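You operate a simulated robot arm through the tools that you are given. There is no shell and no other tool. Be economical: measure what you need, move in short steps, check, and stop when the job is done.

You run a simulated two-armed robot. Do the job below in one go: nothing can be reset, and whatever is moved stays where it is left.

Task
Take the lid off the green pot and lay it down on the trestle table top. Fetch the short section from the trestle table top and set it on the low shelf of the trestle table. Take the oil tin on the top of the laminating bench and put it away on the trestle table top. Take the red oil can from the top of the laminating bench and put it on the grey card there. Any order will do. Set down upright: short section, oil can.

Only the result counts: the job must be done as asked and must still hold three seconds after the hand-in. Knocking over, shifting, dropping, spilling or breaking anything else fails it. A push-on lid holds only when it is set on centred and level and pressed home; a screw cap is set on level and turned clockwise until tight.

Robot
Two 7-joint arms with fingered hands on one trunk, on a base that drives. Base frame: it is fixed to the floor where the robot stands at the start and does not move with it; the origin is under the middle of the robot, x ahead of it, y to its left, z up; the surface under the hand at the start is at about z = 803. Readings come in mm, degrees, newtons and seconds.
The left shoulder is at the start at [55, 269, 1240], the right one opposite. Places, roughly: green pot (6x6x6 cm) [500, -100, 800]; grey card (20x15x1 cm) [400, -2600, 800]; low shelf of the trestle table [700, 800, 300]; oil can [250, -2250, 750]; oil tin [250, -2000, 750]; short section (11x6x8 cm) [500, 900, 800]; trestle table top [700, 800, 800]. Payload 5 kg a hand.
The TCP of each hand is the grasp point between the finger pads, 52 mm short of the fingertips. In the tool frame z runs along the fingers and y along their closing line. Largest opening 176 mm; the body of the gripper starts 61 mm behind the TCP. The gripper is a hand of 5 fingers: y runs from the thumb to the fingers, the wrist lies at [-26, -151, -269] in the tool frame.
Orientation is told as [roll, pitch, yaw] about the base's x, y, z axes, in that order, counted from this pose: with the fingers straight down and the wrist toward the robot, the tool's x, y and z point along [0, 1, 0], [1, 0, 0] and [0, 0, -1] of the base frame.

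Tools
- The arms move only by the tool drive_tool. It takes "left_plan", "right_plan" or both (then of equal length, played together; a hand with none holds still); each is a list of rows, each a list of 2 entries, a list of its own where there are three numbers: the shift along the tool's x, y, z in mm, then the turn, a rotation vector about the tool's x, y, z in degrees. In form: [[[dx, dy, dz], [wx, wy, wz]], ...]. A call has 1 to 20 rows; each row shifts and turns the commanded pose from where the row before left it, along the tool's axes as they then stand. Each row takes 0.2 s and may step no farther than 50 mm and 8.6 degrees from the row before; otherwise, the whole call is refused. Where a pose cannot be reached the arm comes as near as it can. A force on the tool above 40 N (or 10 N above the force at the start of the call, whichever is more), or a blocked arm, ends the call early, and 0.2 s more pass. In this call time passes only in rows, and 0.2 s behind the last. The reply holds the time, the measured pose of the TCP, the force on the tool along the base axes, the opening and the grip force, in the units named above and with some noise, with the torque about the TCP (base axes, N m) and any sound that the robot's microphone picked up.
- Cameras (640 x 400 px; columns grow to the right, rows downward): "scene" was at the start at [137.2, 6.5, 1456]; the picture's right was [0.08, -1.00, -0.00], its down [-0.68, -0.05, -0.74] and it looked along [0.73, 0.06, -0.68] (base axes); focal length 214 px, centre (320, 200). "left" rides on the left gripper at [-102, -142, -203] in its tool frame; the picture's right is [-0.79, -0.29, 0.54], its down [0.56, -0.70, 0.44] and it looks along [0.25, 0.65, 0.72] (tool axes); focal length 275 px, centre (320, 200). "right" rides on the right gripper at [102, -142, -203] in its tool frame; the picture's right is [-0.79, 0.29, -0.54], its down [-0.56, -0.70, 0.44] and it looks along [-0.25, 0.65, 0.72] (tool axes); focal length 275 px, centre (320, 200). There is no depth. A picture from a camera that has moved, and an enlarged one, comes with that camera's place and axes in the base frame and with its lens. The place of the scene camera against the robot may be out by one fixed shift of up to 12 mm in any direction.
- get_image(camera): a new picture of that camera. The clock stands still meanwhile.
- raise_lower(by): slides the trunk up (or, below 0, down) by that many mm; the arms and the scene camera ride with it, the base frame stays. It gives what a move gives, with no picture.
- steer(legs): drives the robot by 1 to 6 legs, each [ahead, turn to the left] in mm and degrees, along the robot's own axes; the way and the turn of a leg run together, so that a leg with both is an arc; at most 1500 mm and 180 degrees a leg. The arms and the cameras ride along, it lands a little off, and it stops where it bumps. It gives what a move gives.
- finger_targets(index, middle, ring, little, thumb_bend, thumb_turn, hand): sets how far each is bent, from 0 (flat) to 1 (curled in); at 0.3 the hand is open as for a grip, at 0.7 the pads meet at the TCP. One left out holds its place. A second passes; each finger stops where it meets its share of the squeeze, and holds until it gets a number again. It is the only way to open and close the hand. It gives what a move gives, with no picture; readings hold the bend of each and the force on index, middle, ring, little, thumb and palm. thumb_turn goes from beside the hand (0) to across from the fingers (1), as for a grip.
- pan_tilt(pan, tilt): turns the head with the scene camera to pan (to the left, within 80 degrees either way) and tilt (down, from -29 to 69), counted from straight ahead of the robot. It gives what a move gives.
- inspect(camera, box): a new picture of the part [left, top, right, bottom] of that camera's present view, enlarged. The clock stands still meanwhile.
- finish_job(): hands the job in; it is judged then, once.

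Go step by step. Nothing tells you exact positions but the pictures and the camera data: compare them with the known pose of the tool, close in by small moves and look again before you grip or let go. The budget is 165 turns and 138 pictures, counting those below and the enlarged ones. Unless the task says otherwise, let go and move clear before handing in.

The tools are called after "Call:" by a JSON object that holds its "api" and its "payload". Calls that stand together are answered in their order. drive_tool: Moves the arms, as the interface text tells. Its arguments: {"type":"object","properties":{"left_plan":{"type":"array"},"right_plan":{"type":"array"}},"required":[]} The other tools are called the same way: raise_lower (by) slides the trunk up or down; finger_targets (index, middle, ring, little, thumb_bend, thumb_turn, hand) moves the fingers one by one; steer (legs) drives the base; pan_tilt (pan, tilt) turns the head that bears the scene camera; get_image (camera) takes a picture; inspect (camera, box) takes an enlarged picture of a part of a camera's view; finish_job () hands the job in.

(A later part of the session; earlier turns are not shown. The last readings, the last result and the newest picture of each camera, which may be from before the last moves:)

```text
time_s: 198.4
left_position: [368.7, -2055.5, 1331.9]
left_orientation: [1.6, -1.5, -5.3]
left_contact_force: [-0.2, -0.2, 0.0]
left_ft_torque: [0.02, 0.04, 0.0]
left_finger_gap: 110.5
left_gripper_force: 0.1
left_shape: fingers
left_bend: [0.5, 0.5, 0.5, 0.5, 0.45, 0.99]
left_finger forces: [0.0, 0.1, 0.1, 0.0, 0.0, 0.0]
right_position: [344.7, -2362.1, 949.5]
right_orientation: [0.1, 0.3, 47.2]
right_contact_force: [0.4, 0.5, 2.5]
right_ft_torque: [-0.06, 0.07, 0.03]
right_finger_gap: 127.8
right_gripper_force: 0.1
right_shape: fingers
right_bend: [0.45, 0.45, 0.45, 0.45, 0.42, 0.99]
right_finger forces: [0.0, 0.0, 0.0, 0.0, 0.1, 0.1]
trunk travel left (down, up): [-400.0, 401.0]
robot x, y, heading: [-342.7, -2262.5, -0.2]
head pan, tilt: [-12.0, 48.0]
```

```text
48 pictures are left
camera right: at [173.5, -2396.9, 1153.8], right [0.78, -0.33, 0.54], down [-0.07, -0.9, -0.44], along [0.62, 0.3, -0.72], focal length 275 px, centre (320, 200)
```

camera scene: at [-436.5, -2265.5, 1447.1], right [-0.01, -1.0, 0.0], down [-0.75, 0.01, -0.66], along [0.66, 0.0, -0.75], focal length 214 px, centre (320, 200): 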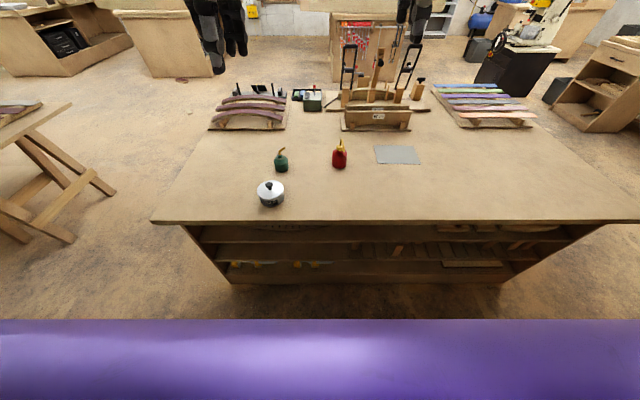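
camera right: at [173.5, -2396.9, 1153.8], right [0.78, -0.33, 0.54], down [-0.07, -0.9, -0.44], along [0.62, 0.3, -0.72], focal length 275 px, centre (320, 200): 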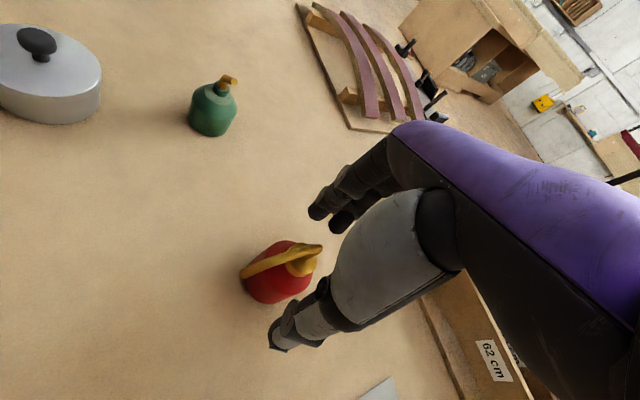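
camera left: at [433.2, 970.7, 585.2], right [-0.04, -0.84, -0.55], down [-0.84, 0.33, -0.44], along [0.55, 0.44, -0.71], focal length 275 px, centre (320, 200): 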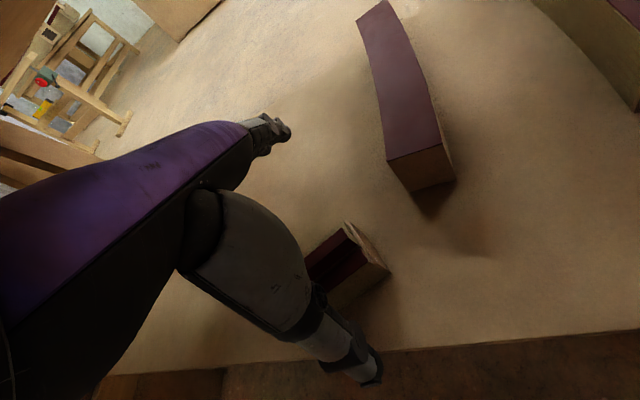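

Still aligned. Descending to the grip height.

Call:
{"api": "drive_tool", "payload": {"right_plan": [[[-1, 4, 30], [0, 0, 0]], [[0, 0, 25], [0, 0, 0]], [[0, 0, 18], [0, 0, 0]]]}}

Call:
{"api": "inspect", "payload": {"camera": "right", "box": [180, 150, 420, 390]}}

Call:
{"api": "inspect", "payload": {"camera": "scene", "box": [240, 130, 400, 230]}}

```text
time_s: 199.2
left_position: [368.3, -2057.0, 1330.1]
left_orientation: [1.6, -1.5, -5.3]
left_contact_force: [1.4, 0.6, -0.7]
left_ft_torque: [0.0, 0.14, 0.01]
left_finger_gap: 110.3
left_gripper_force: 0.1
left_shape: fingers
left_bend: [0.5, 0.5, 0.5, 0.5, 0.45, 0.99]
left_finger forces: [0.0, 0.1, 0.0, 0.2, 0.0, 0.1]
right_position: [348.7, -2362.1, 873.0]
right_orientation: [0.3, 0.4, 47.1]
right_contact_force: [1.1, -0.7, -0.3]
right_ft_torque: [0.01, 0.08, 0.04]
right_finger_gap: 127.6
right_gripper_force: 0.0
right_shape: fingers
right_bend: [0.45, 0.45, 0.45, 0.45, 0.42, 0.99]
right_finger forces: [0.1, 0.0, 0.0, 0.1, 0.0, 0.0]
trunk travel left (down, up): [-400.0, 401.0]
robot x, y, heading: [-347.8, -2264.7, -0.2]
head pan, tilt: [-12.0, 48.0]
```

```text
1.67 times, centred on (300, 270) of right
camera zoom: at [177.3, -2394.9, 1077.3], right [0.78, -0.33, 0.54], down [-0.07, -0.9, -0.44], along [0.62, 0.3, -0.72], focal length 459 px, centre (353, 83)
```

zoom: 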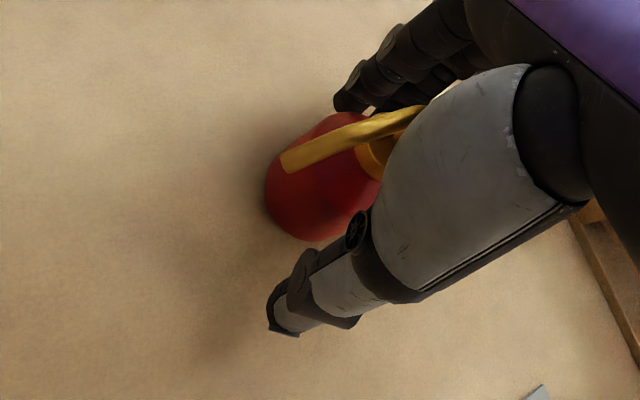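

```text
4.00 times, centred on (320, 180) of scene
camera zoom: at [-214.5, -2283.6, 1447.1], right [-0.21, -0.98, 0.0], down [-0.74, 0.16, -0.66], along [0.64, -0.14, -0.75], focal length 858 px, centre (320, 280)
```

zoom: 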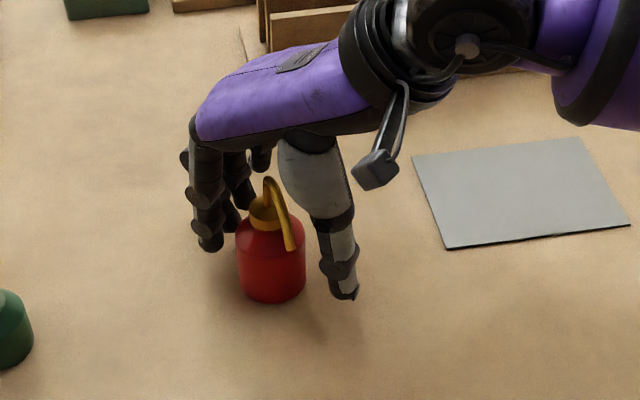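

The hand straddles the can with the spout free. I'll close index, middle and thumb gently, then firmly.

Call:
{"api": "finger_targets", "payload": {"hand": "right", "index": 0.57, "middle": 0.57, "thumb_bend": 0.57}}

Call:
{"api": "finger_targets", "payload": {"hand": "right", "index": 0.75, "middle": 0.75, "thumb_bend": 0.75}}

Call:
{"api": "drive_tool", "payload": {"right_plan": [[[0, 0, -8], [0, 0, 0]], [[0, 0, -12], [0, 0, 0]]]}}

Call:
{"api": "inspect", "payload": {"camera": "scene", "box": [240, 130, 400, 230]}}

```text
time_s: 200.2
left_position: [367.8, -2056.1, 1331.4]
left_orientation: [1.6, -1.4, -5.3]
left_contact_force: [0.2, 0.9, 0.9]
left_ft_torque: [-0.01, 0.0, 0.02]
left_finger_gap: 110.5
left_gripper_force: 0.2
left_shape: fingers
left_bend: [0.5, 0.5, 0.5, 0.5, 0.45, 0.99]
left_finger forces: [0.0, 0.0, 0.0, 0.1, 0.0, 0.0]
right_position: [348.6, -2360.7, 874.2]
right_orientation: [0.1, 0.3, 47.1]
right_contact_force: [-0.6, 0.7, 0.3]
right_ft_torque: [0.02, 0.0, 0.02]
right_finger_gap: 74.9
right_gripper_force: 0.9
right_shape: fingers
right_bend: [0.55, 0.56, 0.45, 0.45, 0.56, 1.0]
right_finger forces: [0.9, 0.0, 0.1, 0.0, 0.6, 0.1]
trunk travel left (down, up): [-400.0, 401.0]
robot x, y, heading: [-347.4, -2265.4, -0.2]
head pan, tilt: [-12.0, 48.0]
```

```text
time_s: 201.2
left_position: [369.1, -2057.3, 1331.8]
left_orientation: [1.6, -1.6, -5.3]
left_contact_force: [-0.4, 0.5, -0.5]
left_ft_torque: [0.0, -0.01, 0.01]
left_finger_gap: 110.3
left_gripper_force: 0.1
left_shape: fingers
left_bend: [0.5, 0.5, 0.5, 0.5, 0.45, 0.99]
left_finger forces: [0.0, 0.1, 0.0, 0.0, 0.1, 0.0]
right_position: [347.2, -2361.6, 873.3]
right_orientation: [0.1, 0.4, 47.1]
right_contact_force: [0.5, -1.2, 0.7]
right_ft_torque: [0.0, -0.05, -0.03]
right_finger_gap: 70.2
right_gripper_force: 24.4
right_shape: fingers
right_bend: [0.57, 0.61, 0.45, 0.45, 0.59, 1.0]
right_finger forces: [12.4, 10.0, 0.0, 0.1, 25.5, 0.1]
trunk travel left (down, up): [-400.0, 401.0]
robot x, y, heading: [-344.8, -2266.7, -0.2]
head pan, tilt: [-12.0, 48.0]
```

```text
time_s: 201.8
left_position: [367.3, -2056.0, 1331.6]
left_orientation: [1.6, -1.6, -5.3]
left_contact_force: [-0.6, 0.5, 0.1]
left_ft_torque: [-0.02, -0.03, 0.0]
left_finger_gap: 110.6
left_gripper_force: 0.1
left_shape: fingers
left_bend: [0.5, 0.5, 0.5, 0.5, 0.45, 0.99]
left_finger forces: [0.0, 0.1, 0.1, 0.1, 0.0, 0.0]
right_position: [347.6, -2359.9, 894.4]
right_orientation: [0.1, 0.5, 47.1]
right_contact_force: [-0.6, 0.2, -3.3]
right_ft_torque: [0.01, -0.02, 0.02]
right_finger_gap: 70.6
right_gripper_force: 23.5
right_shape: fingers
right_bend: [0.57, 0.61, 0.45, 0.45, 0.6, 1.0]
right_finger forces: [12.5, 9.9, 0.0, 0.0, 25.0, 0.1]
trunk travel left (down, up): [-400.0, 401.0]
robot x, y, heading: [-346.6, -2262.8, -0.3]
head pan, tilt: [-12.0, 48.0]
```

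```text
4.00 times, centred on (320, 180) of scene
camera zoom: at [-215.7, -2283.2, 1447.4], right [-0.21, -0.98, 0.0], down [-0.74, 0.16, -0.66], along [0.64, -0.14, -0.75], focal length 858 px, centre (320, 280)
```

zoom: 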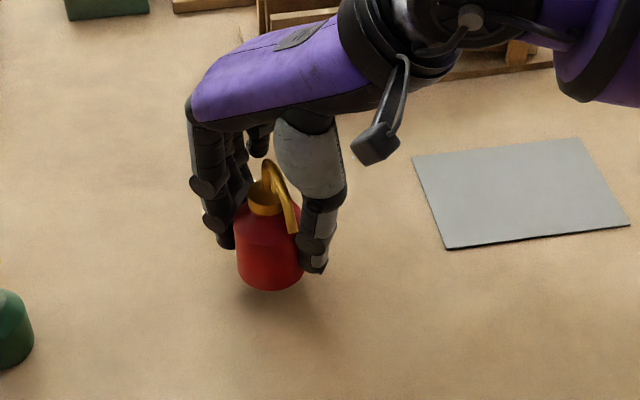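

The can is lifted and upright. I'll carry it across to above the card at about [410,-2612].

Call:
{"api": "drive_tool", "payload": {"right_plan": [[[0, 0, -25], [0, 0, 0]], [[-36, -23.5, 0], [0, 0, 0]], [[-36, -23.5, 0], [0, 0, 0]], [[-36, -23.5, 0], [0, 0, 0]], [[-36, -23.5, 0], [0, 0, 0]], [[-36, -23.5, 0], [0, 0, 0]], [[-36, -23.5, 0], [0, 0, 0]]]}}

Call:
{"api": "pan_tilt", "payload": {"pan": -25, "tilt": 50}}

Call:
{"api": "inspect", "payload": {"camera": "scene", "box": [220, 120, 420, 245]}}

```text
time_s: 203.2
left_position: [342.7, -2055.0, 1347.4]
left_orientation: [1.5, -3.0, -5.5]
left_contact_force: [-5.6, 0.6, 3.1]
left_ft_torque: [-0.13, -0.67, 0.14]
left_finger_gap: 110.3
left_gripper_force: 0.0
left_shape: fingers
left_bend: [0.5, 0.5, 0.5, 0.5, 0.45, 0.99]
left_finger forces: [0.1, 0.0, 0.0, 0.0, 0.0, 0.0]
right_position: [352.3, -2536.6, 890.6]
right_orientation: [2.0, 2.3, 47.4]
right_contact_force: [-5.8, -1.5, -6.0]
right_ft_torque: [0.04, -0.65, -0.15]
right_finger_gap: 70.6
right_gripper_force: 23.6
right_shape: fingers
right_bend: [0.56, 0.61, 0.45, 0.45, 0.6, 1.0]
right_finger forces: [12.5, 10.3, 0.0, 0.0, 24.3, 0.0]
right hand out of reach, approached as far as the arm can: row 6, 7
trunk travel left (down, up): [-400.0, 401.0]
robot x, y, heading: [-349.4, -2264.5, -0.5]
head pan, tilt: [-12.0, 48.0]
stopped in row 7 (right hand): the force on the tool passed its limit at 53 N (the readings are from after the stop); the commanded pose is now the measured one
```

```text
time_s: 204.0
left_position: [351.9, -2055.0, 1338.5]
left_orientation: [1.7, -2.2, -5.3]
left_contact_force: [1.7, 1.2, -1.4]
left_ft_torque: [-0.09, 0.24, -0.04]
left_finger_gap: 110.5
left_gripper_force: 0.1
left_shape: fingers
left_bend: [0.5, 0.5, 0.5, 0.5, 0.45, 0.99]
left_finger forces: [0.0, 0.0, 0.1, 0.0, 0.1, 0.0]
right_position: [360.2, -2535.8, 887.1]
right_orientation: [2.3, 2.4, 47.2]
right_contact_force: [2.1, -0.5, -4.6]
right_ft_torque: [0.01, 0.17, 0.08]
right_finger_gap: 70.5
right_gripper_force: 23.3
right_shape: fingers
right_bend: [0.56, 0.61, 0.45, 0.45, 0.6, 1.0]
right_finger forces: [12.7, 10.7, 0.1, 0.1, 24.1, 0.0]
trunk travel left (down, up): [-400.0, 401.0]
robot x, y, heading: [-344.9, -2262.4, -0.3]
head pan, tilt: [-25.0, 50.0]
```

```text
3.20 times, centred on (320, 182) of scene
camera zoom: at [-220.1, -2299.1, 1444.2], right [-0.43, -0.9, 0.01], down [-0.7, 0.33, -0.63], along [0.57, -0.27, -0.78], focal length 686 px, centre (320, 256)
```

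zoom: 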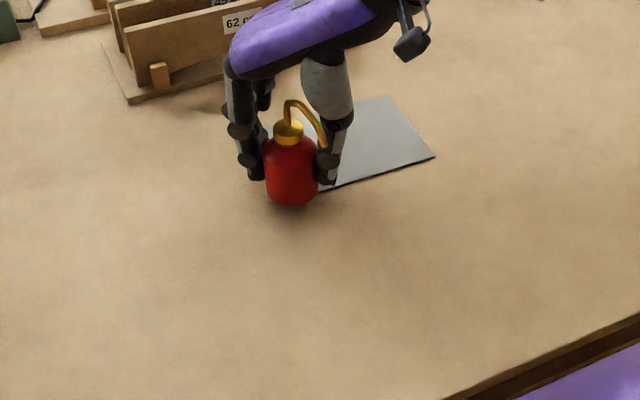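

The arm ran into its wrist limit, not an object, and the can is still held. I'll lift slightly, level and reduce the yaw to regain reach.

Call:
{"api": "drive_tool", "payload": {"right_plan": [[[0, 0, -15], [0, -3.3, 0]], [[0, 0, -10], [0, 0, 8]], [[0, 0, 0], [0, 0, 8]], [[0, 0, 0], [0, 0, 8]], [[0, 0, 0], [0, 0, 8]], [[0, 0, 0], [0, 0, 8]]]}}

Call:
{"api": "inspect", "payload": {"camera": "scene", "box": [220, 120, 420, 245]}}

```text
time_s: 205.4
left_position: [350.9, -2056.3, 1341.7]
left_orientation: [1.6, -2.4, -5.4]
left_contact_force: [0.7, 0.3, -0.6]
left_ft_torque: [-0.07, 0.05, 0.02]
left_finger_gap: 110.2
left_gripper_force: 0.0
left_shape: fingers
left_bend: [0.5, 0.5, 0.5, 0.5, 0.45, 0.99]
left_finger forces: [0.0, 0.1, 0.1, 0.0, 0.0, 0.1]
right_position: [361.0, -2535.0, 915.9]
right_orientation: [-2.3, 1.0, 7.3]
right_contact_force: [-0.4, -0.3, -3.8]
right_ft_torque: [-0.02, 0.06, 0.03]
right_finger_gap: 70.3
right_gripper_force: 23.3
right_shape: fingers
right_bend: [0.56, 0.61, 0.45, 0.45, 0.6, 1.0]
right_finger forces: [12.7, 10.4, 0.0, 0.1, 23.8, 0.0]
trunk travel left (down, up): [-400.0, 401.0]
robot x, y, heading: [-346.6, -2265.0, -0.1]
head pan, tilt: [-25.0, 50.0]
```

```text
3.20 times, centred on (320, 182) of scene
camera zoom: at [-222.4, -2299.2, 1444.6], right [-0.43, -0.9, 0.01], down [-0.7, 0.33, -0.63], along [0.57, -0.27, -0.77], focal length 686 px, centre (320, 256)
```

zoom: 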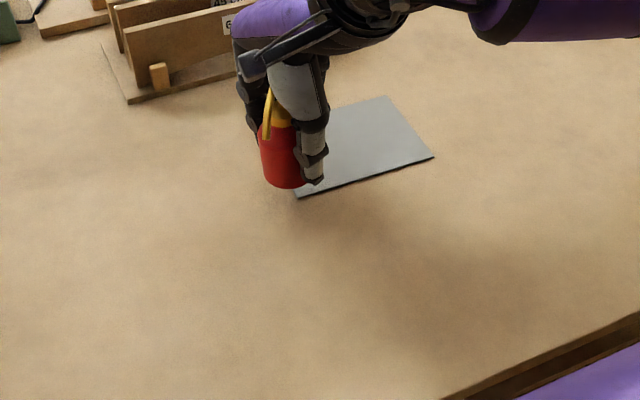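

I'll correct the small tilt and move over the card.

Call:
{"api": "drive_tool", "payload": {"right_plan": [[[-22, 11, 0], [-1, 2.3, 0]], [[-22, 11, 0], [0, 0, 0]], [[-22, 11, 0], [0, 0, 0]], [[-22, 11, 0], [0, 0, 0]]]}}

Call:
{"api": "inspect", "payload": {"camera": "scene", "box": [240, 120, 400, 220]}}

Call:
{"api": "get_image", "payload": {"camera": "right"}}

```text
time_s: 206.4
left_position: [351.8, -2057.7, 1341.2]
left_orientation: [1.7, -2.5, -5.2]
left_contact_force: [0.1, -0.3, 0.5]
left_ft_torque: [0.04, -0.03, 0.0]
left_finger_gap: 110.2
left_gripper_force: 0.1
left_shape: fingers
left_bend: [0.5, 0.5, 0.5, 0.5, 0.45, 0.99]
left_finger forces: [0.0, 0.1, 0.0, 0.0, 0.1, 0.0]
right_position: [411.9, -2616.0, 914.6]
right_orientation: [0.1, 0.0, 7.4]
right_contact_force: [-0.1, -0.4, -3.9]
right_ft_torque: [-0.14, -0.02, 0.0]
right_finger_gap: 70.2
right_gripper_force: 23.5
right_shape: fingers
right_bend: [0.56, 0.61, 0.45, 0.45, 0.6, 1.0]
right_finger forces: [12.6, 10.2, 0.0, 0.1, 23.8, 0.0]
trunk travel left (down, up): [-400.0, 401.0]
robot x, y, heading: [-349.3, -2266.7, -0.5]
head pan, tilt: [-25.0, 50.0]
```

```text
4.00 times, centred on (320, 170) of scene
camera zoom: at [-222.5, -2299.8, 1444.6], right [-0.43, -0.9, 0.01], down [-0.7, 0.33, -0.63], along [0.57, -0.27, -0.77], focal length 858 px, centre (320, 320)
```

zoom: 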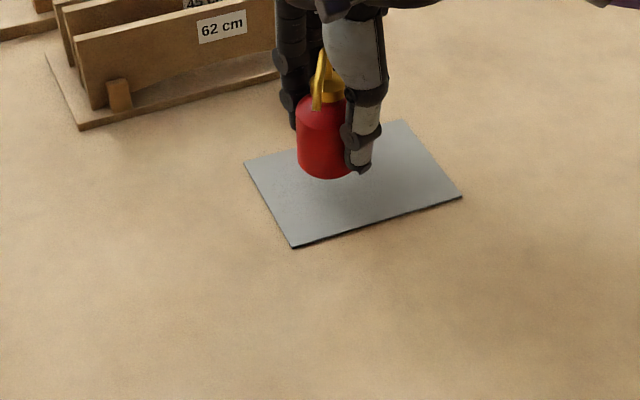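

```text
41 pictures are left
camera right: at [259.3, -2532.4, 1117.1], right [0.39, -0.75, 0.54], down [-0.63, -0.64, -0.44], along [0.68, -0.17, -0.72], focal length 275 px, centre (320, 200)
```

right: 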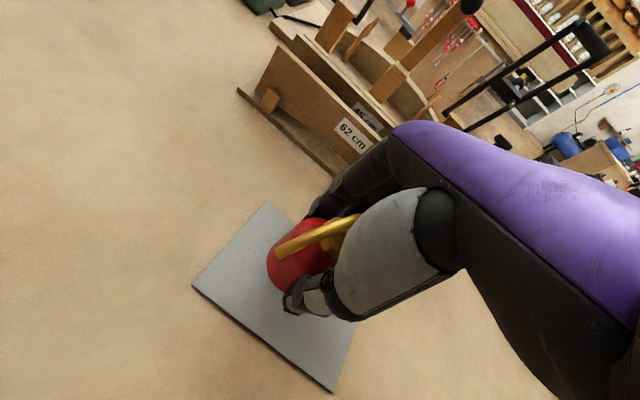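

It's over the card. I'll centre slightly and lower gently to contact.

Call:
{"api": "drive_tool", "payload": {"right_plan": [[[-15, 6, 0], [0, 0, 0]], [[0, 0, 12], [0, 0, 0]], [[0, 0, 10], [0, 0, 0]]]}}

Call:
{"api": "drive_tool", "payload": {"right_plan": [[[0, 0, 3], [0, 0, 0]], [[0, 0, 3], [0, 0, 0]]]}}

Call:
{"api": "drive_tool", "payload": {"right_plan": [[[0, 0, 2], [0, 0, 0]], [[0, 0, 2], [0, 0, 0]]]}}

```text
time_s: 207.2
left_position: [350.1, -2057.3, 1341.9]
left_orientation: [1.7, -2.4, -5.5]
left_contact_force: [-0.2, -0.9, 0.8]
left_ft_torque: [0.07, 0.01, 0.02]
left_finger_gap: 110.6
left_gripper_force: 0.1
left_shape: fingers
left_bend: [0.5, 0.5, 0.5, 0.5, 0.45, 0.99]
left_finger forces: [0.0, 0.1, 0.0, 0.0, 0.0, 0.0]
right_position: [422.4, -2631.3, 891.6]
right_orientation: [0.0, 0.0, 7.2]
right_contact_force: [0.4, -0.2, -2.8]
right_ft_torque: [0.02, 0.02, 0.03]
right_finger_gap: 70.4
right_gripper_force: 23.1
right_shape: fingers
right_bend: [0.56, 0.61, 0.45, 0.45, 0.6, 1.0]
right_finger forces: [12.7, 10.2, 0.1, 0.1, 23.7, 0.0]
trunk travel left (down, up): [-400.0, 401.0]
robot x, y, heading: [-342.7, -2265.9, -0.2]
head pan, tilt: [-25.0, 50.0]
```

```text
time_s: 207.8
left_position: [350.7, -2056.8, 1341.5]
left_orientation: [1.5, -2.4, -5.3]
left_contact_force: [0.3, 0.6, 0.5]
left_ft_torque: [-0.07, 0.03, 0.01]
left_finger_gap: 110.4
left_gripper_force: 0.1
left_shape: fingers
left_bend: [0.5, 0.5, 0.5, 0.5, 0.45, 0.99]
left_finger forces: [0.0, 0.0, 0.0, 0.0, 0.0, 0.1]
right_position: [421.7, -2631.0, 886.1]
right_orientation: [0.0, 0.0, 7.2]
right_contact_force: [-0.1, -0.4, -2.7]
right_ft_torque: [-0.04, 0.04, 0.03]
right_finger_gap: 70.1
right_gripper_force: 23.2
right_shape: fingers
right_bend: [0.56, 0.61, 0.45, 0.45, 0.6, 1.0]
right_finger forces: [12.6, 10.3, 0.0, 0.0, 23.7, 0.0]
trunk travel left (down, up): [-400.0, 401.0]
robot x, y, heading: [-347.2, -2264.1, -0.1]
head pan, tilt: [-25.0, 50.0]
```

```text
time_s: 208.4
left_position: [350.4, -2056.2, 1341.0]
left_orientation: [1.6, -2.4, -5.2]
left_contact_force: [-0.6, -0.1, 0.6]
left_ft_torque: [0.02, 0.0, 0.01]
left_finger_gap: 110.4
left_gripper_force: 0.0
left_shape: fingers
left_bend: [0.5, 0.5, 0.5, 0.5, 0.45, 0.99]
left_finger forces: [0.1, 0.1, 0.0, 0.0, 0.0, 0.0]
right_position: [422.2, -2629.6, 882.8]
right_orientation: [0.0, 0.0, 7.3]
right_contact_force: [0.3, -0.7, -3.1]
right_ft_torque: [-0.01, 0.01, 0.0]
right_finger_gap: 70.1
right_gripper_force: 23.4
right_shape: fingers
right_bend: [0.56, 0.61, 0.45, 0.45, 0.6, 1.0]
right_finger forces: [12.7, 10.3, 0.0, 0.0, 23.8, 0.1]
trunk travel left (down, up): [-400.0, 401.0]
robot x, y, heading: [-347.5, -2263.4, -0.2]
head pan, tilt: [-25.0, 50.0]
```

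No contact yet, so I'll continue in 2 mm steps.

Call:
{"api": "drive_tool", "payload": {"right_plan": [[[0, 0, 2], [0, 0, 0]], [[0, 0, 2], [0, 0, 0]]]}}

Call:
{"api": "drive_tool", "payload": {"right_plan": [[[0, 0, 2], [0, 0, 0]]]}}

Call:
{"api": "drive_tool", "payload": {"right_plan": [[[0, 0, 2], [0, 0, 0]]]}}

```text
time_s: 209.0
left_position: [350.5, -2056.9, 1342.4]
left_orientation: [1.7, -2.3, -5.3]
left_contact_force: [0.9, -0.3, -0.2]
left_ft_torque: [0.06, 0.03, 0.02]
left_finger_gap: 110.4
left_gripper_force: 0.1
left_shape: fingers
left_bend: [0.5, 0.5, 0.5, 0.5, 0.45, 0.99]
left_finger forces: [0.0, 0.0, 0.0, 0.0, 0.0, 0.0]
right_position: [422.4, -2631.2, 877.9]
right_orientation: [0.1, 0.1, 7.3]
right_contact_force: [0.5, 0.2, -3.5]
right_ft_torque: [0.01, 0.01, -0.02]
right_finger_gap: 70.4
right_gripper_force: 23.2
right_shape: fingers
right_bend: [0.56, 0.61, 0.45, 0.45, 0.6, 1.0]
right_finger forces: [12.6, 10.4, 0.0, 0.0, 23.8, 0.0]
trunk travel left (down, up): [-400.0, 401.0]
robot x, y, heading: [-343.4, -2263.0, -0.3]
head pan, tilt: [-25.0, 50.0]
```

```text
time_s: 209.4
left_position: [350.9, -2056.0, 1341.7]
left_orientation: [1.6, -2.4, -5.3]
left_contact_force: [0.9, 1.1, 0.1]
left_ft_torque: [-0.03, 0.03, 0.01]
left_finger_gap: 110.7
left_gripper_force: 0.0
left_shape: fingers
left_bend: [0.5, 0.5, 0.5, 0.5, 0.45, 0.99]
left_finger forces: [0.1, 0.0, 0.0, 0.0, 0.1, 0.1]
right_position: [423.0, -2631.2, 876.3]
right_orientation: [0.0, -0.1, 7.3]
right_contact_force: [-0.5, -0.6, -0.5]
right_ft_torque: [0.06, 0.04, 0.02]
right_finger_gap: 70.5
right_gripper_force: 23.4
right_shape: fingers
right_bend: [0.56, 0.61, 0.45, 0.45, 0.6, 1.0]
right_finger forces: [12.8, 10.3, 0.0, 0.1, 24.1, 0.1]
trunk travel left (down, up): [-400.0, 401.0]
robot x, y, heading: [-347.0, -2267.3, -0.2]
head pan, tilt: [-25.0, 50.0]
```

```text
time_s: 209.8
left_position: [350.1, -2055.9, 1343.5]
left_orientation: [1.5, -2.4, -5.3]
left_contact_force: [-0.1, -0.1, -0.3]
left_ft_torque: [0.01, 0.01, 0.0]
left_finger_gap: 110.2
left_gripper_force: 0.1
left_shape: fingers
left_bend: [0.5, 0.5, 0.5, 0.5, 0.45, 0.99]
left_finger forces: [0.0, 0.1, 0.0, 0.0, 0.0, 0.0]
right_position: [423.2, -2631.3, 876.5]
right_orientation: [0.0, -0.3, 7.4]
right_contact_force: [1.0, -1.6, 7.7]
right_ft_torque: [-0.02, 0.15, 0.01]
right_finger_gap: 70.0
right_gripper_force: 24.7
right_shape: fingers
right_bend: [0.56, 0.6, 0.45, 0.45, 0.6, 1.0]
right_finger forces: [13.5, 11.1, 0.1, 0.0, 25.0, 0.0]
trunk travel left (down, up): [-400.0, 401.0]
robot x, y, heading: [-347.0, -2266.5, -0.1]
head pan, tilt: [-25.0, 50.0]
```

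The can has touched down on the card. I'll release it gently, open the fingers and rise.

Call:
{"api": "finger_targets", "payload": {"hand": "right", "index": 0.52, "middle": 0.52, "thumb_bend": 0.52}}

Call:
{"api": "finger_targets", "payload": {"hand": "right", "index": 0.42, "middle": 0.42, "thumb_bend": 0.42}}

Call:
{"api": "inspect", "payload": {"camera": "right", "box": [180, 150, 420, 390]}}

```text
time_s: 210.8
left_position: [351.2, -2056.6, 1341.2]
left_orientation: [1.5, -2.4, -5.3]
left_contact_force: [-0.5, -1.0, -0.1]
left_ft_torque: [-0.01, -0.04, -0.01]
left_finger_gap: 110.5
left_gripper_force: 0.0
left_shape: fingers
left_bend: [0.5, 0.5, 0.5, 0.5, 0.45, 0.99]
left_finger forces: [0.0, 0.0, 0.0, 0.1, 0.1, 0.0]
right_position: [423.0, -2631.7, 873.8]
right_orientation: [-0.1, 0.0, 7.3]
right_contact_force: [-0.1, 0.0, 1.3]
right_ft_torque: [-0.03, 0.01, -0.04]
right_finger_gap: 90.5
right_gripper_force: 0.1
right_shape: fingers
right_bend: [0.52, 0.52, 0.45, 0.45, 0.52, 1.0]
right_finger forces: [0.0, 0.0, 0.0, 0.0, 0.0, 0.1]
trunk travel left (down, up): [-400.0, 401.0]
robot x, y, heading: [-345.3, -2267.8, -0.3]
head pan, tilt: [-25.0, 50.0]
```

```text
time_s: 211.8
left_position: [348.8, -2056.3, 1342.4]
left_orientation: [1.6, -2.4, -5.3]
left_contact_force: [-0.5, -0.1, -0.7]
left_ft_torque: [-0.01, 0.04, -0.02]
left_finger_gap: 110.4
left_gripper_force: 0.0
left_shape: fingers
left_bend: [0.5, 0.5, 0.5, 0.5, 0.45, 0.99]
left_finger forces: [0.0, 0.0, 0.0, 0.0, 0.0, 0.0]
right_position: [423.0, -2630.7, 875.0]
right_orientation: [0.0, -0.1, 7.2]
right_contact_force: [0.0, -0.4, -0.1]
right_ft_torque: [0.01, 0.0, -0.01]
right_finger_gap: 134.5
right_gripper_force: 0.0
right_shape: fingers
right_bend: [0.42, 0.42, 0.45, 0.45, 0.42, 0.99]
right_finger forces: [0.0, 0.1, 0.1, 0.0, 0.0, 0.0]
trunk travel left (down, up): [-400.0, 401.0]
robot x, y, heading: [-346.6, -2263.5, -0.1]
head pan, tilt: [-25.0, 50.0]
```

```text
1.67 times, centred on (300, 270) of right
camera zoom: at [267.7, -2547.5, 1077.4], right [0.39, -0.75, 0.54], down [-0.63, -0.64, -0.44], along [0.68, -0.17, -0.72], focal length 459 px, centre (353, 83)
```

zoom: 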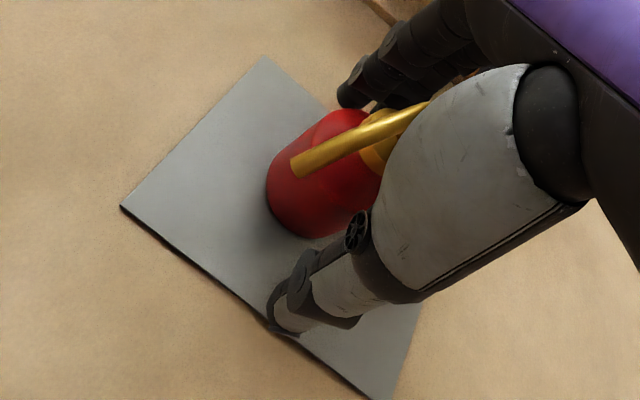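

Released, standing upright on the card. I'll lift the hand straight up and view.

Call:
{"api": "drive_tool", "payload": {"right_plan": [[[0, 0, -20], [0, 0, 0]], [[0, 0, -40], [0, 0, 0]], [[0, 0, -45], [0, 0, 0]], [[0, 0, -48], [0, 0, 0]], [[0, 0, -48], [0, 0, 0]], [[0, 0, -48], [0, 0, 0]], [[0, 0, -48], [0, 0, 0]], [[0, 0, -48], [0, 0, 0]], [[0, 0, -48], [0, 0, 0]]]}}

Call:
{"api": "inspect", "payload": {"camera": "scene", "box": [240, 120, 400, 220]}}

```text
time_s: 213.8
left_position: [347.6, -2055.0, 1343.3]
left_orientation: [1.6, -2.5, -5.3]
left_contact_force: [-0.7, 1.9, 1.3]
left_ft_torque: [-0.15, -0.18, 0.01]
left_finger_gap: 110.4
left_gripper_force: 0.1
left_shape: fingers
left_bend: [0.5, 0.5, 0.5, 0.5, 0.45, 0.99]
left_finger forces: [0.0, 0.0, 0.0, 0.0, 0.0, 0.1]
right_position: [420.1, -2628.5, 1271.2]
right_orientation: [-0.2, 0.0, 7.5]
right_contact_force: [-0.5, 1.7, -1.7]
right_ft_torque: [-0.16, -0.09, -0.07]
right_finger_gap: 134.3
right_gripper_force: 0.1
right_shape: fingers
right_bend: [0.42, 0.42, 0.45, 0.45, 0.42, 0.99]
right_finger forces: [0.0, 0.1, 0.0, 0.0, 0.1, 0.0]
trunk travel left (down, up): [-400.0, 401.0]
robot x, y, heading: [-344.7, -2262.8, -0.4]
head pan, tilt: [-25.0, 50.0]
```

```text
4.00 times, centred on (320, 170) of scene
camera zoom: at [-224.6, -2298.2, 1445.1], right [-0.43, -0.9, 0.01], down [-0.7, 0.33, -0.63], along [0.57, -0.27, -0.77], focal length 858 px, centre (320, 320)
```

zoom: 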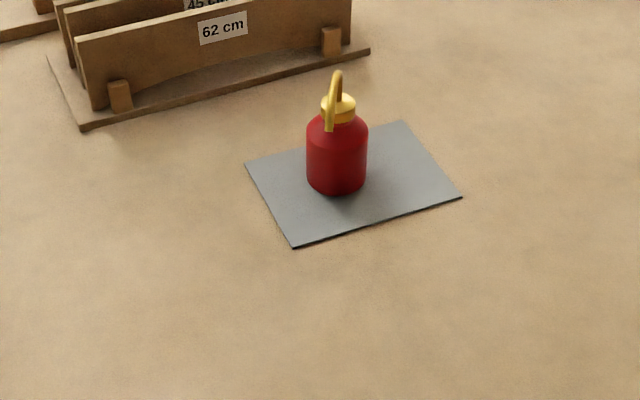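

The red oil can stands upright on the card. Next is the oil tin, so I'll zoom on the two candidates, the lidded silver vessel and the green one.

Call:
{"api": "pan_tilt", "payload": {"pan": 25, "tilt": 52}}

Call:
{"api": "get_image", "payload": {"camera": "scene"}}

Call:
{"api": "inspect", "payload": {"camera": "scene", "box": [260, 150, 400, 240]}}

```text
time_s: 215.0
left_position: [350.7, -2057.1, 1342.6]
left_orientation: [1.6, -2.4, -5.2]
left_contact_force: [-0.1, -0.6, 0.0]
left_ft_torque: [0.0, 0.02, 0.03]
left_finger_gap: 110.1
left_gripper_force: 0.1
left_shape: fingers
left_bend: [0.5, 0.5, 0.5, 0.5, 0.45, 0.99]
left_finger forces: [0.1, 0.0, 0.0, 0.0, 0.0, 0.0]
right_position: [422.8, -2630.6, 1268.6]
right_orientation: [0.0, 0.0, 7.3]
right_contact_force: [0.6, 0.3, -0.8]
right_ft_torque: [0.01, 0.02, -0.03]
right_finger_gap: 134.2
right_gripper_force: 0.0
right_shape: fingers
right_bend: [0.42, 0.42, 0.45, 0.45, 0.42, 0.99]
right_finger forces: [0.0, 0.0, 0.0, 0.0, 0.0, 0.1]
trunk travel left (down, up): [-400.0, 401.0]
robot x, y, heading: [-347.2, -2268.1, -0.3]
head pan, tilt: [25.0, 52.0]
```

```text
38 pictures are left
camera scene: at [-224.0, -2235.4, 1442.0], right [0.42, -0.91, -0.01], down [-0.72, -0.33, -0.61], along [0.55, 0.26, -0.8], focal length 214 px, centre (320, 200)
```

scene: 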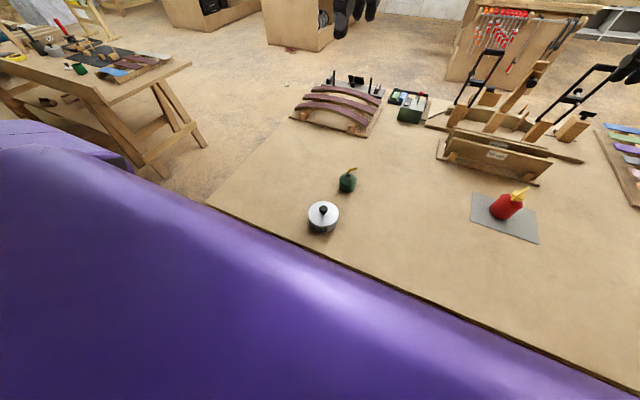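

```text
4.44 times, centred on (330, 195) of scene
camera zoom: at [-224.0, -2235.4, 1442.0], right [0.42, -0.91, -0.01], down [-0.72, -0.33, -0.61], along [0.55, 0.26, -0.8], focal length 953 px, centre (276, 222)
```

zoom: 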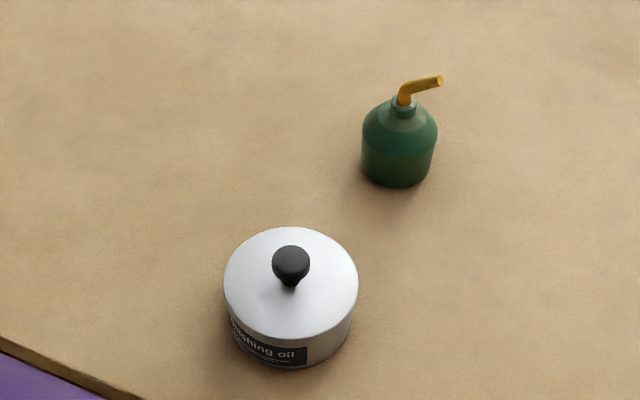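

The silver lidded vessel reads "finishing oil", so it's the oil tin, at about [141,-2075], roughly 98 mm wide and 48 mm tall plus knob. It's too near for the left hand, so I back up 125 mm and bring the hand over it.

Call:
{"api": "steer", "payload": {"legs": [[-125, 0]]}}

Call:
{"api": "finger_targets", "payload": {"hand": "left", "index": 0.37, "middle": 0.37, "ring": 0.37, "little": 0.3, "thumb_bend": 0.35, "thumb_turn": 1}}

Call:
{"api": "inspect", "payload": {"camera": "scene", "box": [260, 110, 420, 210]}}

```text
time_s: 216.5
left_position: [223.5, -2055.7, 1344.2]
left_orientation: [1.6, -2.6, -5.3]
left_contact_force: [-1.4, 0.3, 0.9]
left_ft_torque: [0.04, -0.2, 0.07]
left_finger_gap: 110.3
left_gripper_force: 0.1
left_shape: fingers
left_bend: [0.5, 0.5, 0.5, 0.5, 0.45, 0.99]
left_finger forces: [0.0, 0.0, 0.0, 0.0, 0.1, 0.1]
right_position: [296.1, -2627.4, 1270.7]
right_orientation: [0.0, -0.2, 7.4]
right_contact_force: [-2.4, 0.5, 1.4]
right_ft_torque: [-0.09, -0.2, -0.04]
right_finger_gap: 134.4
right_gripper_force: 0.0
right_shape: fingers
right_bend: [0.42, 0.42, 0.45, 0.45, 0.42, 0.99]
right_finger forces: [0.1, 0.1, 0.1, 0.0, 0.0, 0.0]
trunk travel left (down, up): [-400.0, 401.0]
robot x, y, heading: [-471.6, -2265.0, 0.0]
head pan, tilt: [25.0, 52.0]
```

```text
time_s: 217.5
left_position: [210.7, -2054.1, 1349.1]
left_orientation: [1.8, -3.2, -5.2]
left_contact_force: [1.4, 0.1, -1.0]
left_ft_torque: [-0.02, 0.22, -0.04]
left_finger_gap: 160.7
left_gripper_force: 0.1
left_shape: fingers
left_bend: [0.37, 0.37, 0.37, 0.3, 0.35, 0.98]
left_finger forces: [0.0, 0.0, 0.0, 0.1, 0.0, 0.0]
right_position: [284.8, -2628.9, 1277.9]
right_orientation: [-0.2, -0.8, 7.4]
right_contact_force: [1.4, 0.1, -1.6]
right_ft_torque: [-0.01, 0.17, 0.03]
right_finger_gap: 134.9
right_gripper_force: 0.0
right_shape: fingers
right_bend: [0.42, 0.42, 0.45, 0.45, 0.42, 0.99]
right_finger forces: [0.0, 0.0, 0.0, 0.0, 0.0, 0.1]
trunk travel left (down, up): [-400.0, 401.0]
robot x, y, heading: [-472.2, -2260.5, 0.1]
head pan, tilt: [25.0, 52.0]
```

```text
4.00 times, centred on (340, 160) of scene
camera zoom: at [-346.4, -2234.5, 1441.6], right [0.42, -0.91, -0.01], down [-0.72, -0.33, -0.6], along [0.55, 0.26, -0.8], focal length 858 px, centre (240, 360)
```

zoom: 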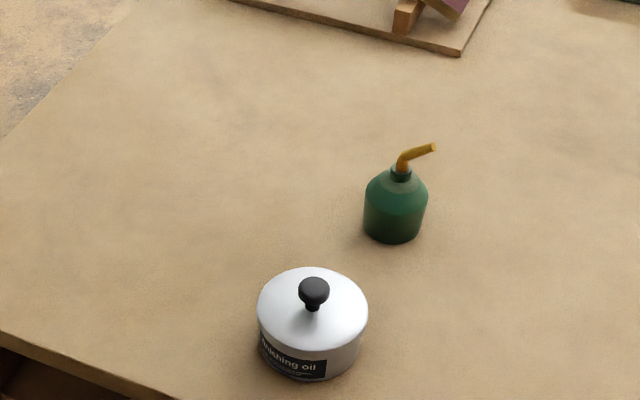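

I'll trust the bench height of 792 and put the tin's centre at about [149,-2075], lid top z≈830. The left hand goes above it, levelled.

Call:
{"api": "drive_tool", "payload": {"left_plan": [[[0, 0, 0], [3.2, -1.8, -5.2]], [[-7, -20, 35], [0, 0, 0]], [[-7, -20, 35], [0, 0, 0]], [[-7, -20, 35], [0, 0, 0]], [[0, 0, 48], [0, 0, 0]], [[0, 0, 48], [0, 0, 0]], [[0, 0, 48], [0, 0, 0]], [[0, 0, 48], [0, 0, 0]], [[0, 0, 48], [0, 0, 0]]]}}

Call:
{"api": "get_image", "payload": {"camera": "left"}}

Call:
{"api": "inspect", "payload": {"camera": "scene", "box": [260, 110, 420, 230]}}

```text
time_s: 219.5
left_position: [150.4, -2077.7, 1003.5]
left_orientation: [-0.4, -0.1, 0.0]
left_contact_force: [2.5, 0.4, 1.2]
left_ft_torque: [-0.03, 0.21, -0.05]
left_finger_gap: 160.6
left_gripper_force: 0.0
left_shape: fingers
left_bend: [0.37, 0.37, 0.37, 0.3, 0.35, 0.98]
left_finger forces: [0.1, 0.0, 0.0, 0.0, 0.0, 0.0]
right_position: [283.1, -2627.5, 1279.6]
right_orientation: [-0.2, -0.6, 7.6]
right_contact_force: [0.6, 1.1, -0.5]
right_ft_torque: [-0.14, 0.14, -0.02]
right_finger_gap: 134.6
right_gripper_force: 0.0
right_shape: fingers
right_bend: [0.42, 0.42, 0.45, 0.45, 0.42, 0.99]
right_finger forces: [0.0, 0.0, 0.0, 0.1, 0.0, 0.0]
trunk travel left (down, up): [-400.0, 401.0]
robot x, y, heading: [-473.4, -2266.4, -0.1]
head pan, tilt: [25.0, 52.0]
```

```text
35 pictures are left
camera left: at [7.7, -2178.3, 1205.7], right [-0.29, -0.79, -0.54], down [-0.7, 0.55, -0.45], along [0.65, 0.25, -0.72], focal length 275 px, centre (320, 200)
```

left: 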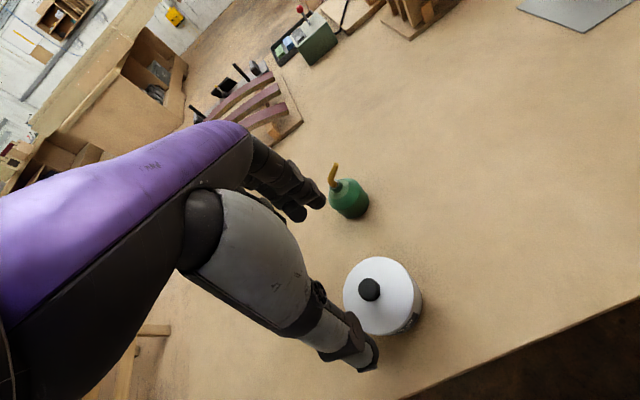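

```text
3.33 times, centred on (340, 170) of scene
camera zoom: at [-347.3, -2233.7, 1441.8], right [0.42, -0.91, -0.01], down [-0.72, -0.33, -0.6], along [0.55, 0.26, -0.8], focal length 715 px, centre (253, 300)
```

zoom: 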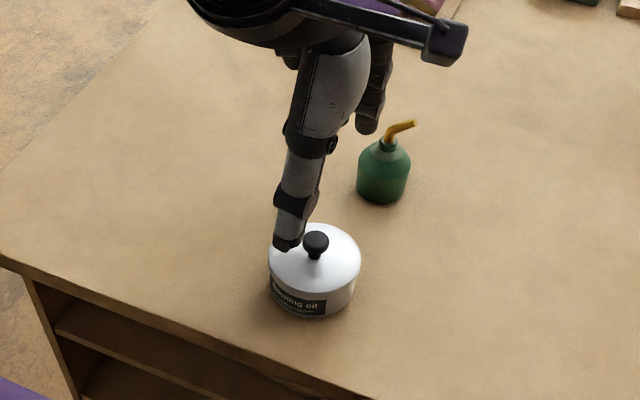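

Combining both cameras I put the tin at about [136,-2080] with the bench top near z≈800. I'll shift and descend partway to check.

Call:
{"api": "drive_tool", "payload": {"left_plan": [[[-2, -13, 20], [0, 0, 0]], [[0, 0, 40], [0, 0, 0]], [[0, 0, 30], [0, 0, 0]]]}}

Call:
{"api": "get_image", "payload": {"camera": "left"}}

Call:
{"api": "inspect", "payload": {"camera": "scene", "box": [280, 130, 400, 220]}}

```text
time_s: 220.3
left_position: [137.3, -2079.3, 916.3]
left_orientation: [-0.3, 0.0, -0.1]
left_contact_force: [1.5, 0.7, 0.5]
left_ft_torque: [0.01, 0.12, -0.05]
left_finger_gap: 160.7
left_gripper_force: 0.0
left_shape: fingers
left_bend: [0.37, 0.37, 0.37, 0.3, 0.35, 0.98]
left_finger forces: [0.0, 0.0, 0.0, 0.1, 0.0, 0.1]
right_position: [281.4, -2626.9, 1280.0]
right_orientation: [-0.2, -0.8, 7.4]
right_contact_force: [0.5, 0.9, -0.3]
right_ft_torque: [-0.12, 0.05, -0.04]
right_finger_gap: 134.6
right_gripper_force: 0.0
right_shape: fingers
right_bend: [0.42, 0.42, 0.45, 0.45, 0.42, 0.99]
right_finger forces: [0.0, 0.1, 0.0, 0.0, 0.0, 0.1]
trunk travel left (down, up): [-400.0, 401.0]
robot x, y, heading: [-470.6, -2262.4, 0.1]
head pan, tilt: [25.0, 52.0]
```

```text
33 pictures are left
camera left: at [-5.2, -2179.5, 1118.2], right [-0.29, -0.79, -0.54], down [-0.7, 0.56, -0.45], along [0.65, 0.25, -0.72], focal length 275 px, centre (320, 200)
```

left: 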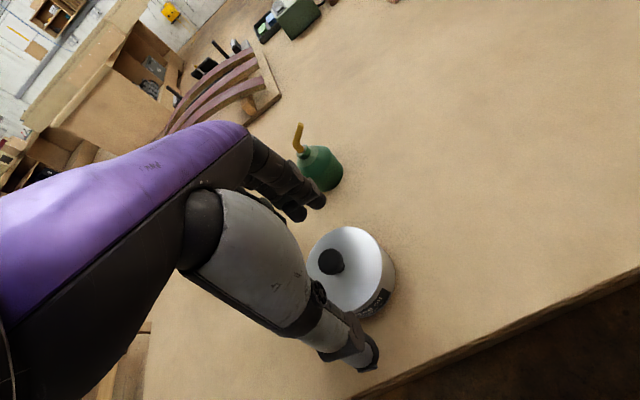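

```text
4.44 times, centred on (340, 175) of scene
camera zoom: at [-348.4, -2234.0, 1442.0], right [0.42, -0.91, -0.01], down [-0.72, -0.33, -0.6], along [0.55, 0.26, -0.8], focal length 953 px, centre (231, 311)
```

zoom: 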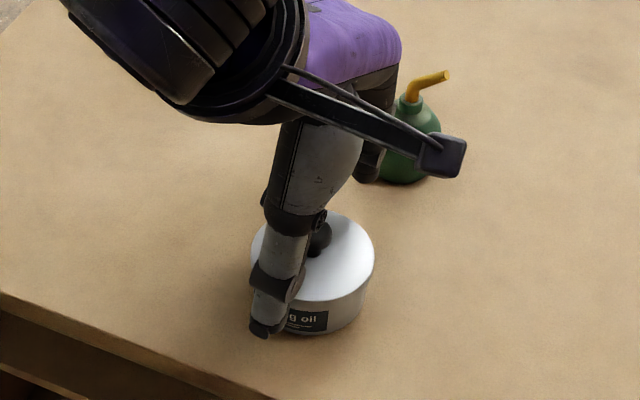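

Three triangulations now agree on the lid centre at [125,-2089,865]. I'll shift there and descend around the tin.

Call:
{"api": "drive_tool", "payload": {"left_plan": [[[-9, -12, 0], [0, 0, 0]], [[0, 0, 25], [0, 0, 0]], [[0, 0, 20], [0, 0, 0]], [[0, 0, 14], [0, 0, 0]]]}}

Call:
{"api": "inspect", "payload": {"camera": "left", "box": [200, 160, 440, 400]}}

Call:
{"api": "inspect", "payload": {"camera": "scene", "box": [280, 130, 400, 220]}}

```text
time_s: 221.3
left_position: [125.4, -2086.6, 859.2]
left_orientation: [-0.5, -0.1, -0.1]
left_contact_force: [1.0, 0.5, -1.0]
left_ft_torque: [-0.02, 0.04, -0.03]
left_finger_gap: 160.7
left_gripper_force: 0.1
left_shape: fingers
left_bend: [0.37, 0.37, 0.37, 0.3, 0.35, 0.98]
left_finger forces: [0.0, 0.0, 0.1, 0.0, 0.1, 0.0]
right_position: [281.7, -2629.2, 1279.5]
right_orientation: [-0.3, -0.8, 7.4]
right_contact_force: [0.7, 0.1, -0.5]
right_ft_torque: [0.0, 0.09, 0.01]
right_finger_gap: 134.7
right_gripper_force: 0.1
right_shape: fingers
right_bend: [0.42, 0.42, 0.45, 0.45, 0.42, 0.99]
right_finger forces: [0.0, 0.1, 0.0, 0.0, 0.0, 0.0]
trunk travel left (down, up): [-400.0, 401.0]
robot x, y, heading: [-468.5, -2266.7, 0.0]
head pan, tilt: [25.0, 52.0]
```

```text
1.67 times, centred on (320, 280) of left
camera zoom: at [-17.8, -2187.4, 1060.9], right [-0.29, -0.79, -0.53], down [-0.7, 0.56, -0.45], along [0.65, 0.25, -0.72], focal length 459 px, centre (320, 67)
```

zoom: 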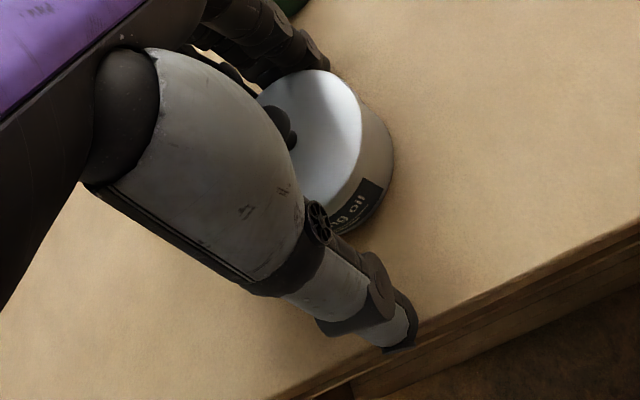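

```text
4.44 times, centred on (340, 175) of scene
camera zoom: at [-348.1, -2234.2, 1442.0], right [0.42, -0.91, -0.01], down [-0.72, -0.33, -0.6], along [0.55, 0.26, -0.8], focal length 953 px, centre (231, 311)
```

zoom: 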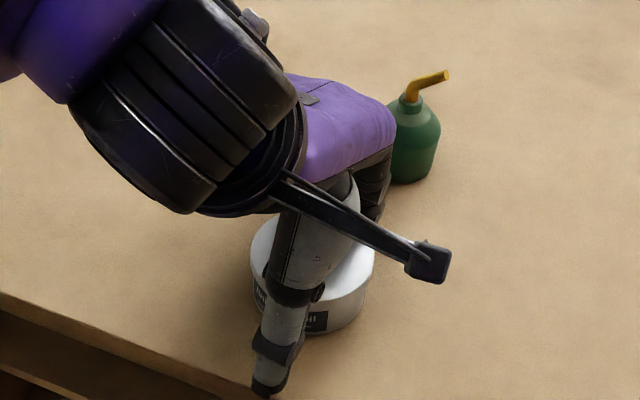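

The tin sits between thumb and fingers with no contact. I'll close in stages and watch the forces.

Call:
{"api": "finger_targets", "payload": {"hand": "left", "index": 0.47, "middle": 0.47, "ring": 0.47, "thumb_bend": 0.47}}

Call:
{"api": "inspect", "payload": {"camera": "left", "box": [200, 160, 440, 400]}}

```text
time_s: 222.3
left_position: [124.8, -2088.3, 859.9]
left_orientation: [-0.4, -0.2, -0.1]
left_contact_force: [5.0, -1.4, 18.3]
left_ft_torque: [0.24, -1.5, -0.1]
left_finger_gap: 114.0
left_gripper_force: 9.6
left_shape: fingers
left_bend: [0.47, 0.45, 0.47, 0.3, 0.47, 1.0]
left_finger forces: [1.8, 17.5, 0.0, 0.0, 0.0, 0.0]
right_position: [282.3, -2628.7, 1280.1]
right_orientation: [-0.2, -0.9, 7.3]
right_contact_force: [-0.1, -0.5, 0.3]
right_ft_torque: [0.01, -0.01, 0.0]
right_finger_gap: 134.4
right_gripper_force: 0.0
right_shape: fingers
right_bend: [0.42, 0.42, 0.45, 0.45, 0.42, 0.99]
right_finger forces: [0.1, 0.0, 0.0, 0.1, 0.0, 0.1]
trunk travel left (down, up): [-400.0, 401.0]
robot x, y, heading: [-470.9, -2262.1, 0.2]
head pan, tilt: [25.0, 52.0]
```

```text
1.67 times, centred on (320, 280) of left
camera zoom: at [-18.5, -2188.0, 1062.2], right [-0.29, -0.79, -0.54], down [-0.7, 0.56, -0.45], along [0.65, 0.25, -0.72], focal length 459 px, centre (320, 67)
```

zoom: 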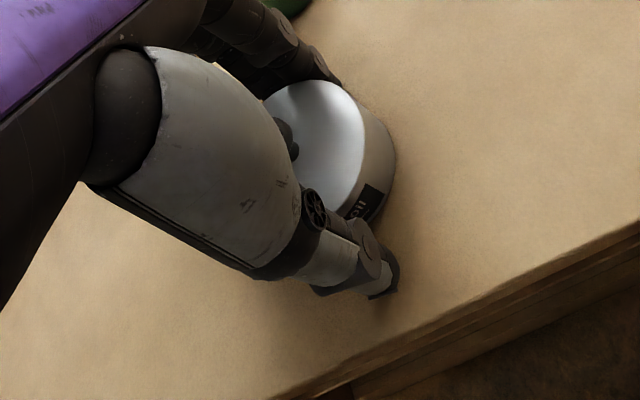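

The fingers met first, so the tin lies a little farther in +x, and there's some upward push. I'll reopen, rise 5 mm, shift +x 13 mm and try again.

Call:
{"api": "finger_targets", "payload": {"hand": "left", "index": 0.37, "middle": 0.37, "ring": 0.37, "thumb_bend": 0.47}}

Call:
{"api": "drive_tool", "payload": {"left_plan": [[[0, 0, -5], [0, 0, 0]], [[2, 13, 0], [0, 0, 0]]]}}

Call:
{"api": "finger_targets", "payload": {"hand": "left", "index": 0.47, "middle": 0.47, "ring": 0.47, "thumb_bend": 0.5}}

Call:
{"api": "inspect", "payload": {"camera": "left", "box": [200, 160, 440, 400]}}

```text
time_s: 223.3
left_position: [124.0, -2087.4, 857.8]
left_orientation: [-0.4, 0.0, -0.1]
left_contact_force: [-0.4, 0.6, 0.7]
left_ft_torque: [-0.03, -0.04, 0.01]
left_finger_gap: 134.3
left_gripper_force: 0.4
left_shape: fingers
left_bend: [0.37, 0.37, 0.37, 0.3, 0.47, 1.0]
left_finger forces: [0.0, 0.4, 0.1, 0.0, 0.0, 0.1]
right_position: [281.1, -2628.4, 1279.6]
right_orientation: [-0.2, -0.8, 7.4]
right_contact_force: [-0.5, -0.7, 0.1]
right_ft_torque: [0.0, 0.02, -0.01]
right_finger_gap: 134.8
right_gripper_force: 0.2
right_shape: fingers
right_bend: [0.42, 0.42, 0.45, 0.45, 0.42, 0.99]
right_finger forces: [0.1, 0.0, 0.0, 0.0, 0.0, 0.0]
trunk travel left (down, up): [-400.0, 401.0]
robot x, y, heading: [-470.7, -2266.9, -0.0]
head pan, tilt: [25.0, 52.0]
```

```text
time_s: 223.9
left_position: [135.9, -2085.8, 862.9]
left_orientation: [-0.3, 0.1, -0.1]
left_contact_force: [-0.6, 0.7, 0.4]
left_ft_torque: [0.0, 0.12, 0.03]
left_finger_gap: 135.9
left_gripper_force: 1.3
left_shape: fingers
left_bend: [0.37, 0.37, 0.37, 0.3, 0.46, 1.0]
left_finger forces: [0.1, 0.0, 0.0, 0.0, 2.0, 0.1]
right_position: [281.2, -2629.2, 1278.4]
right_orientation: [-0.1, -0.8, 7.5]
right_contact_force: [1.2, -0.2, -0.7]
right_ft_torque: [0.0, 0.01, -0.01]
right_finger_gap: 135.0
right_gripper_force: 0.1
right_shape: fingers
right_bend: [0.42, 0.42, 0.45, 0.45, 0.42, 0.99]
right_finger forces: [0.0, 0.0, 0.0, 0.0, 0.0, 0.1]
trunk travel left (down, up): [-400.0, 401.0]
robot x, y, heading: [-470.8, -2264.2, -0.0]
head pan, tilt: [25.0, 52.0]
```

```text
time_s: 224.9
left_position: [136.8, -2085.9, 863.2]
left_orientation: [-0.3, -0.1, -0.1]
left_contact_force: [0.1, -0.2, 0.6]
left_ft_torque: [-0.02, -0.01, -0.01]
left_finger_gap: 106.7
left_gripper_force: 0.1
left_shape: fingers
left_bend: [0.47, 0.47, 0.47, 0.3, 0.5, 1.0]
left_finger forces: [0.0, 0.0, 0.1, 0.1, 0.5, 0.0]
right_position: [282.1, -2627.9, 1279.7]
right_orientation: [-0.2, -0.8, 7.4]
right_contact_force: [0.6, -0.3, -0.5]
right_ft_torque: [-0.01, -0.02, 0.0]
right_finger_gap: 134.6
right_gripper_force: 0.0
right_shape: fingers
right_bend: [0.42, 0.42, 0.45, 0.45, 0.42, 0.99]
right_finger forces: [0.0, 0.0, 0.0, 0.1, 0.0, 0.1]
trunk travel left (down, up): [-400.0, 401.0]
robot x, y, heading: [-466.6, -2266.9, -0.2]
head pan, tilt: [25.0, 52.0]
heard: snap
```

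```text
1.67 times, centred on (320, 280) of left
camera zoom: at [-6.1, -2186.6, 1065.4], right [-0.29, -0.79, -0.54], down [-0.7, 0.56, -0.45], along [0.65, 0.25, -0.72], focal length 459 px, centre (320, 67)
```

zoom: 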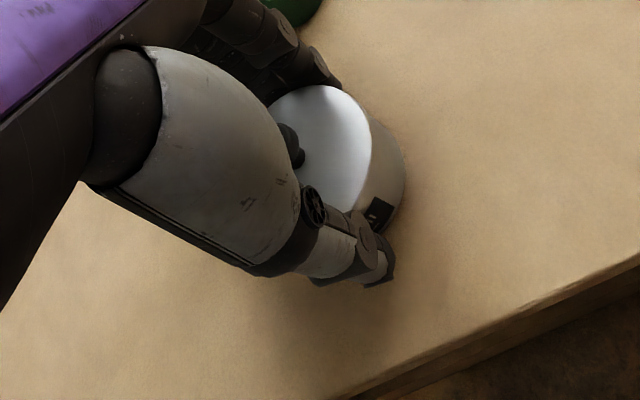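

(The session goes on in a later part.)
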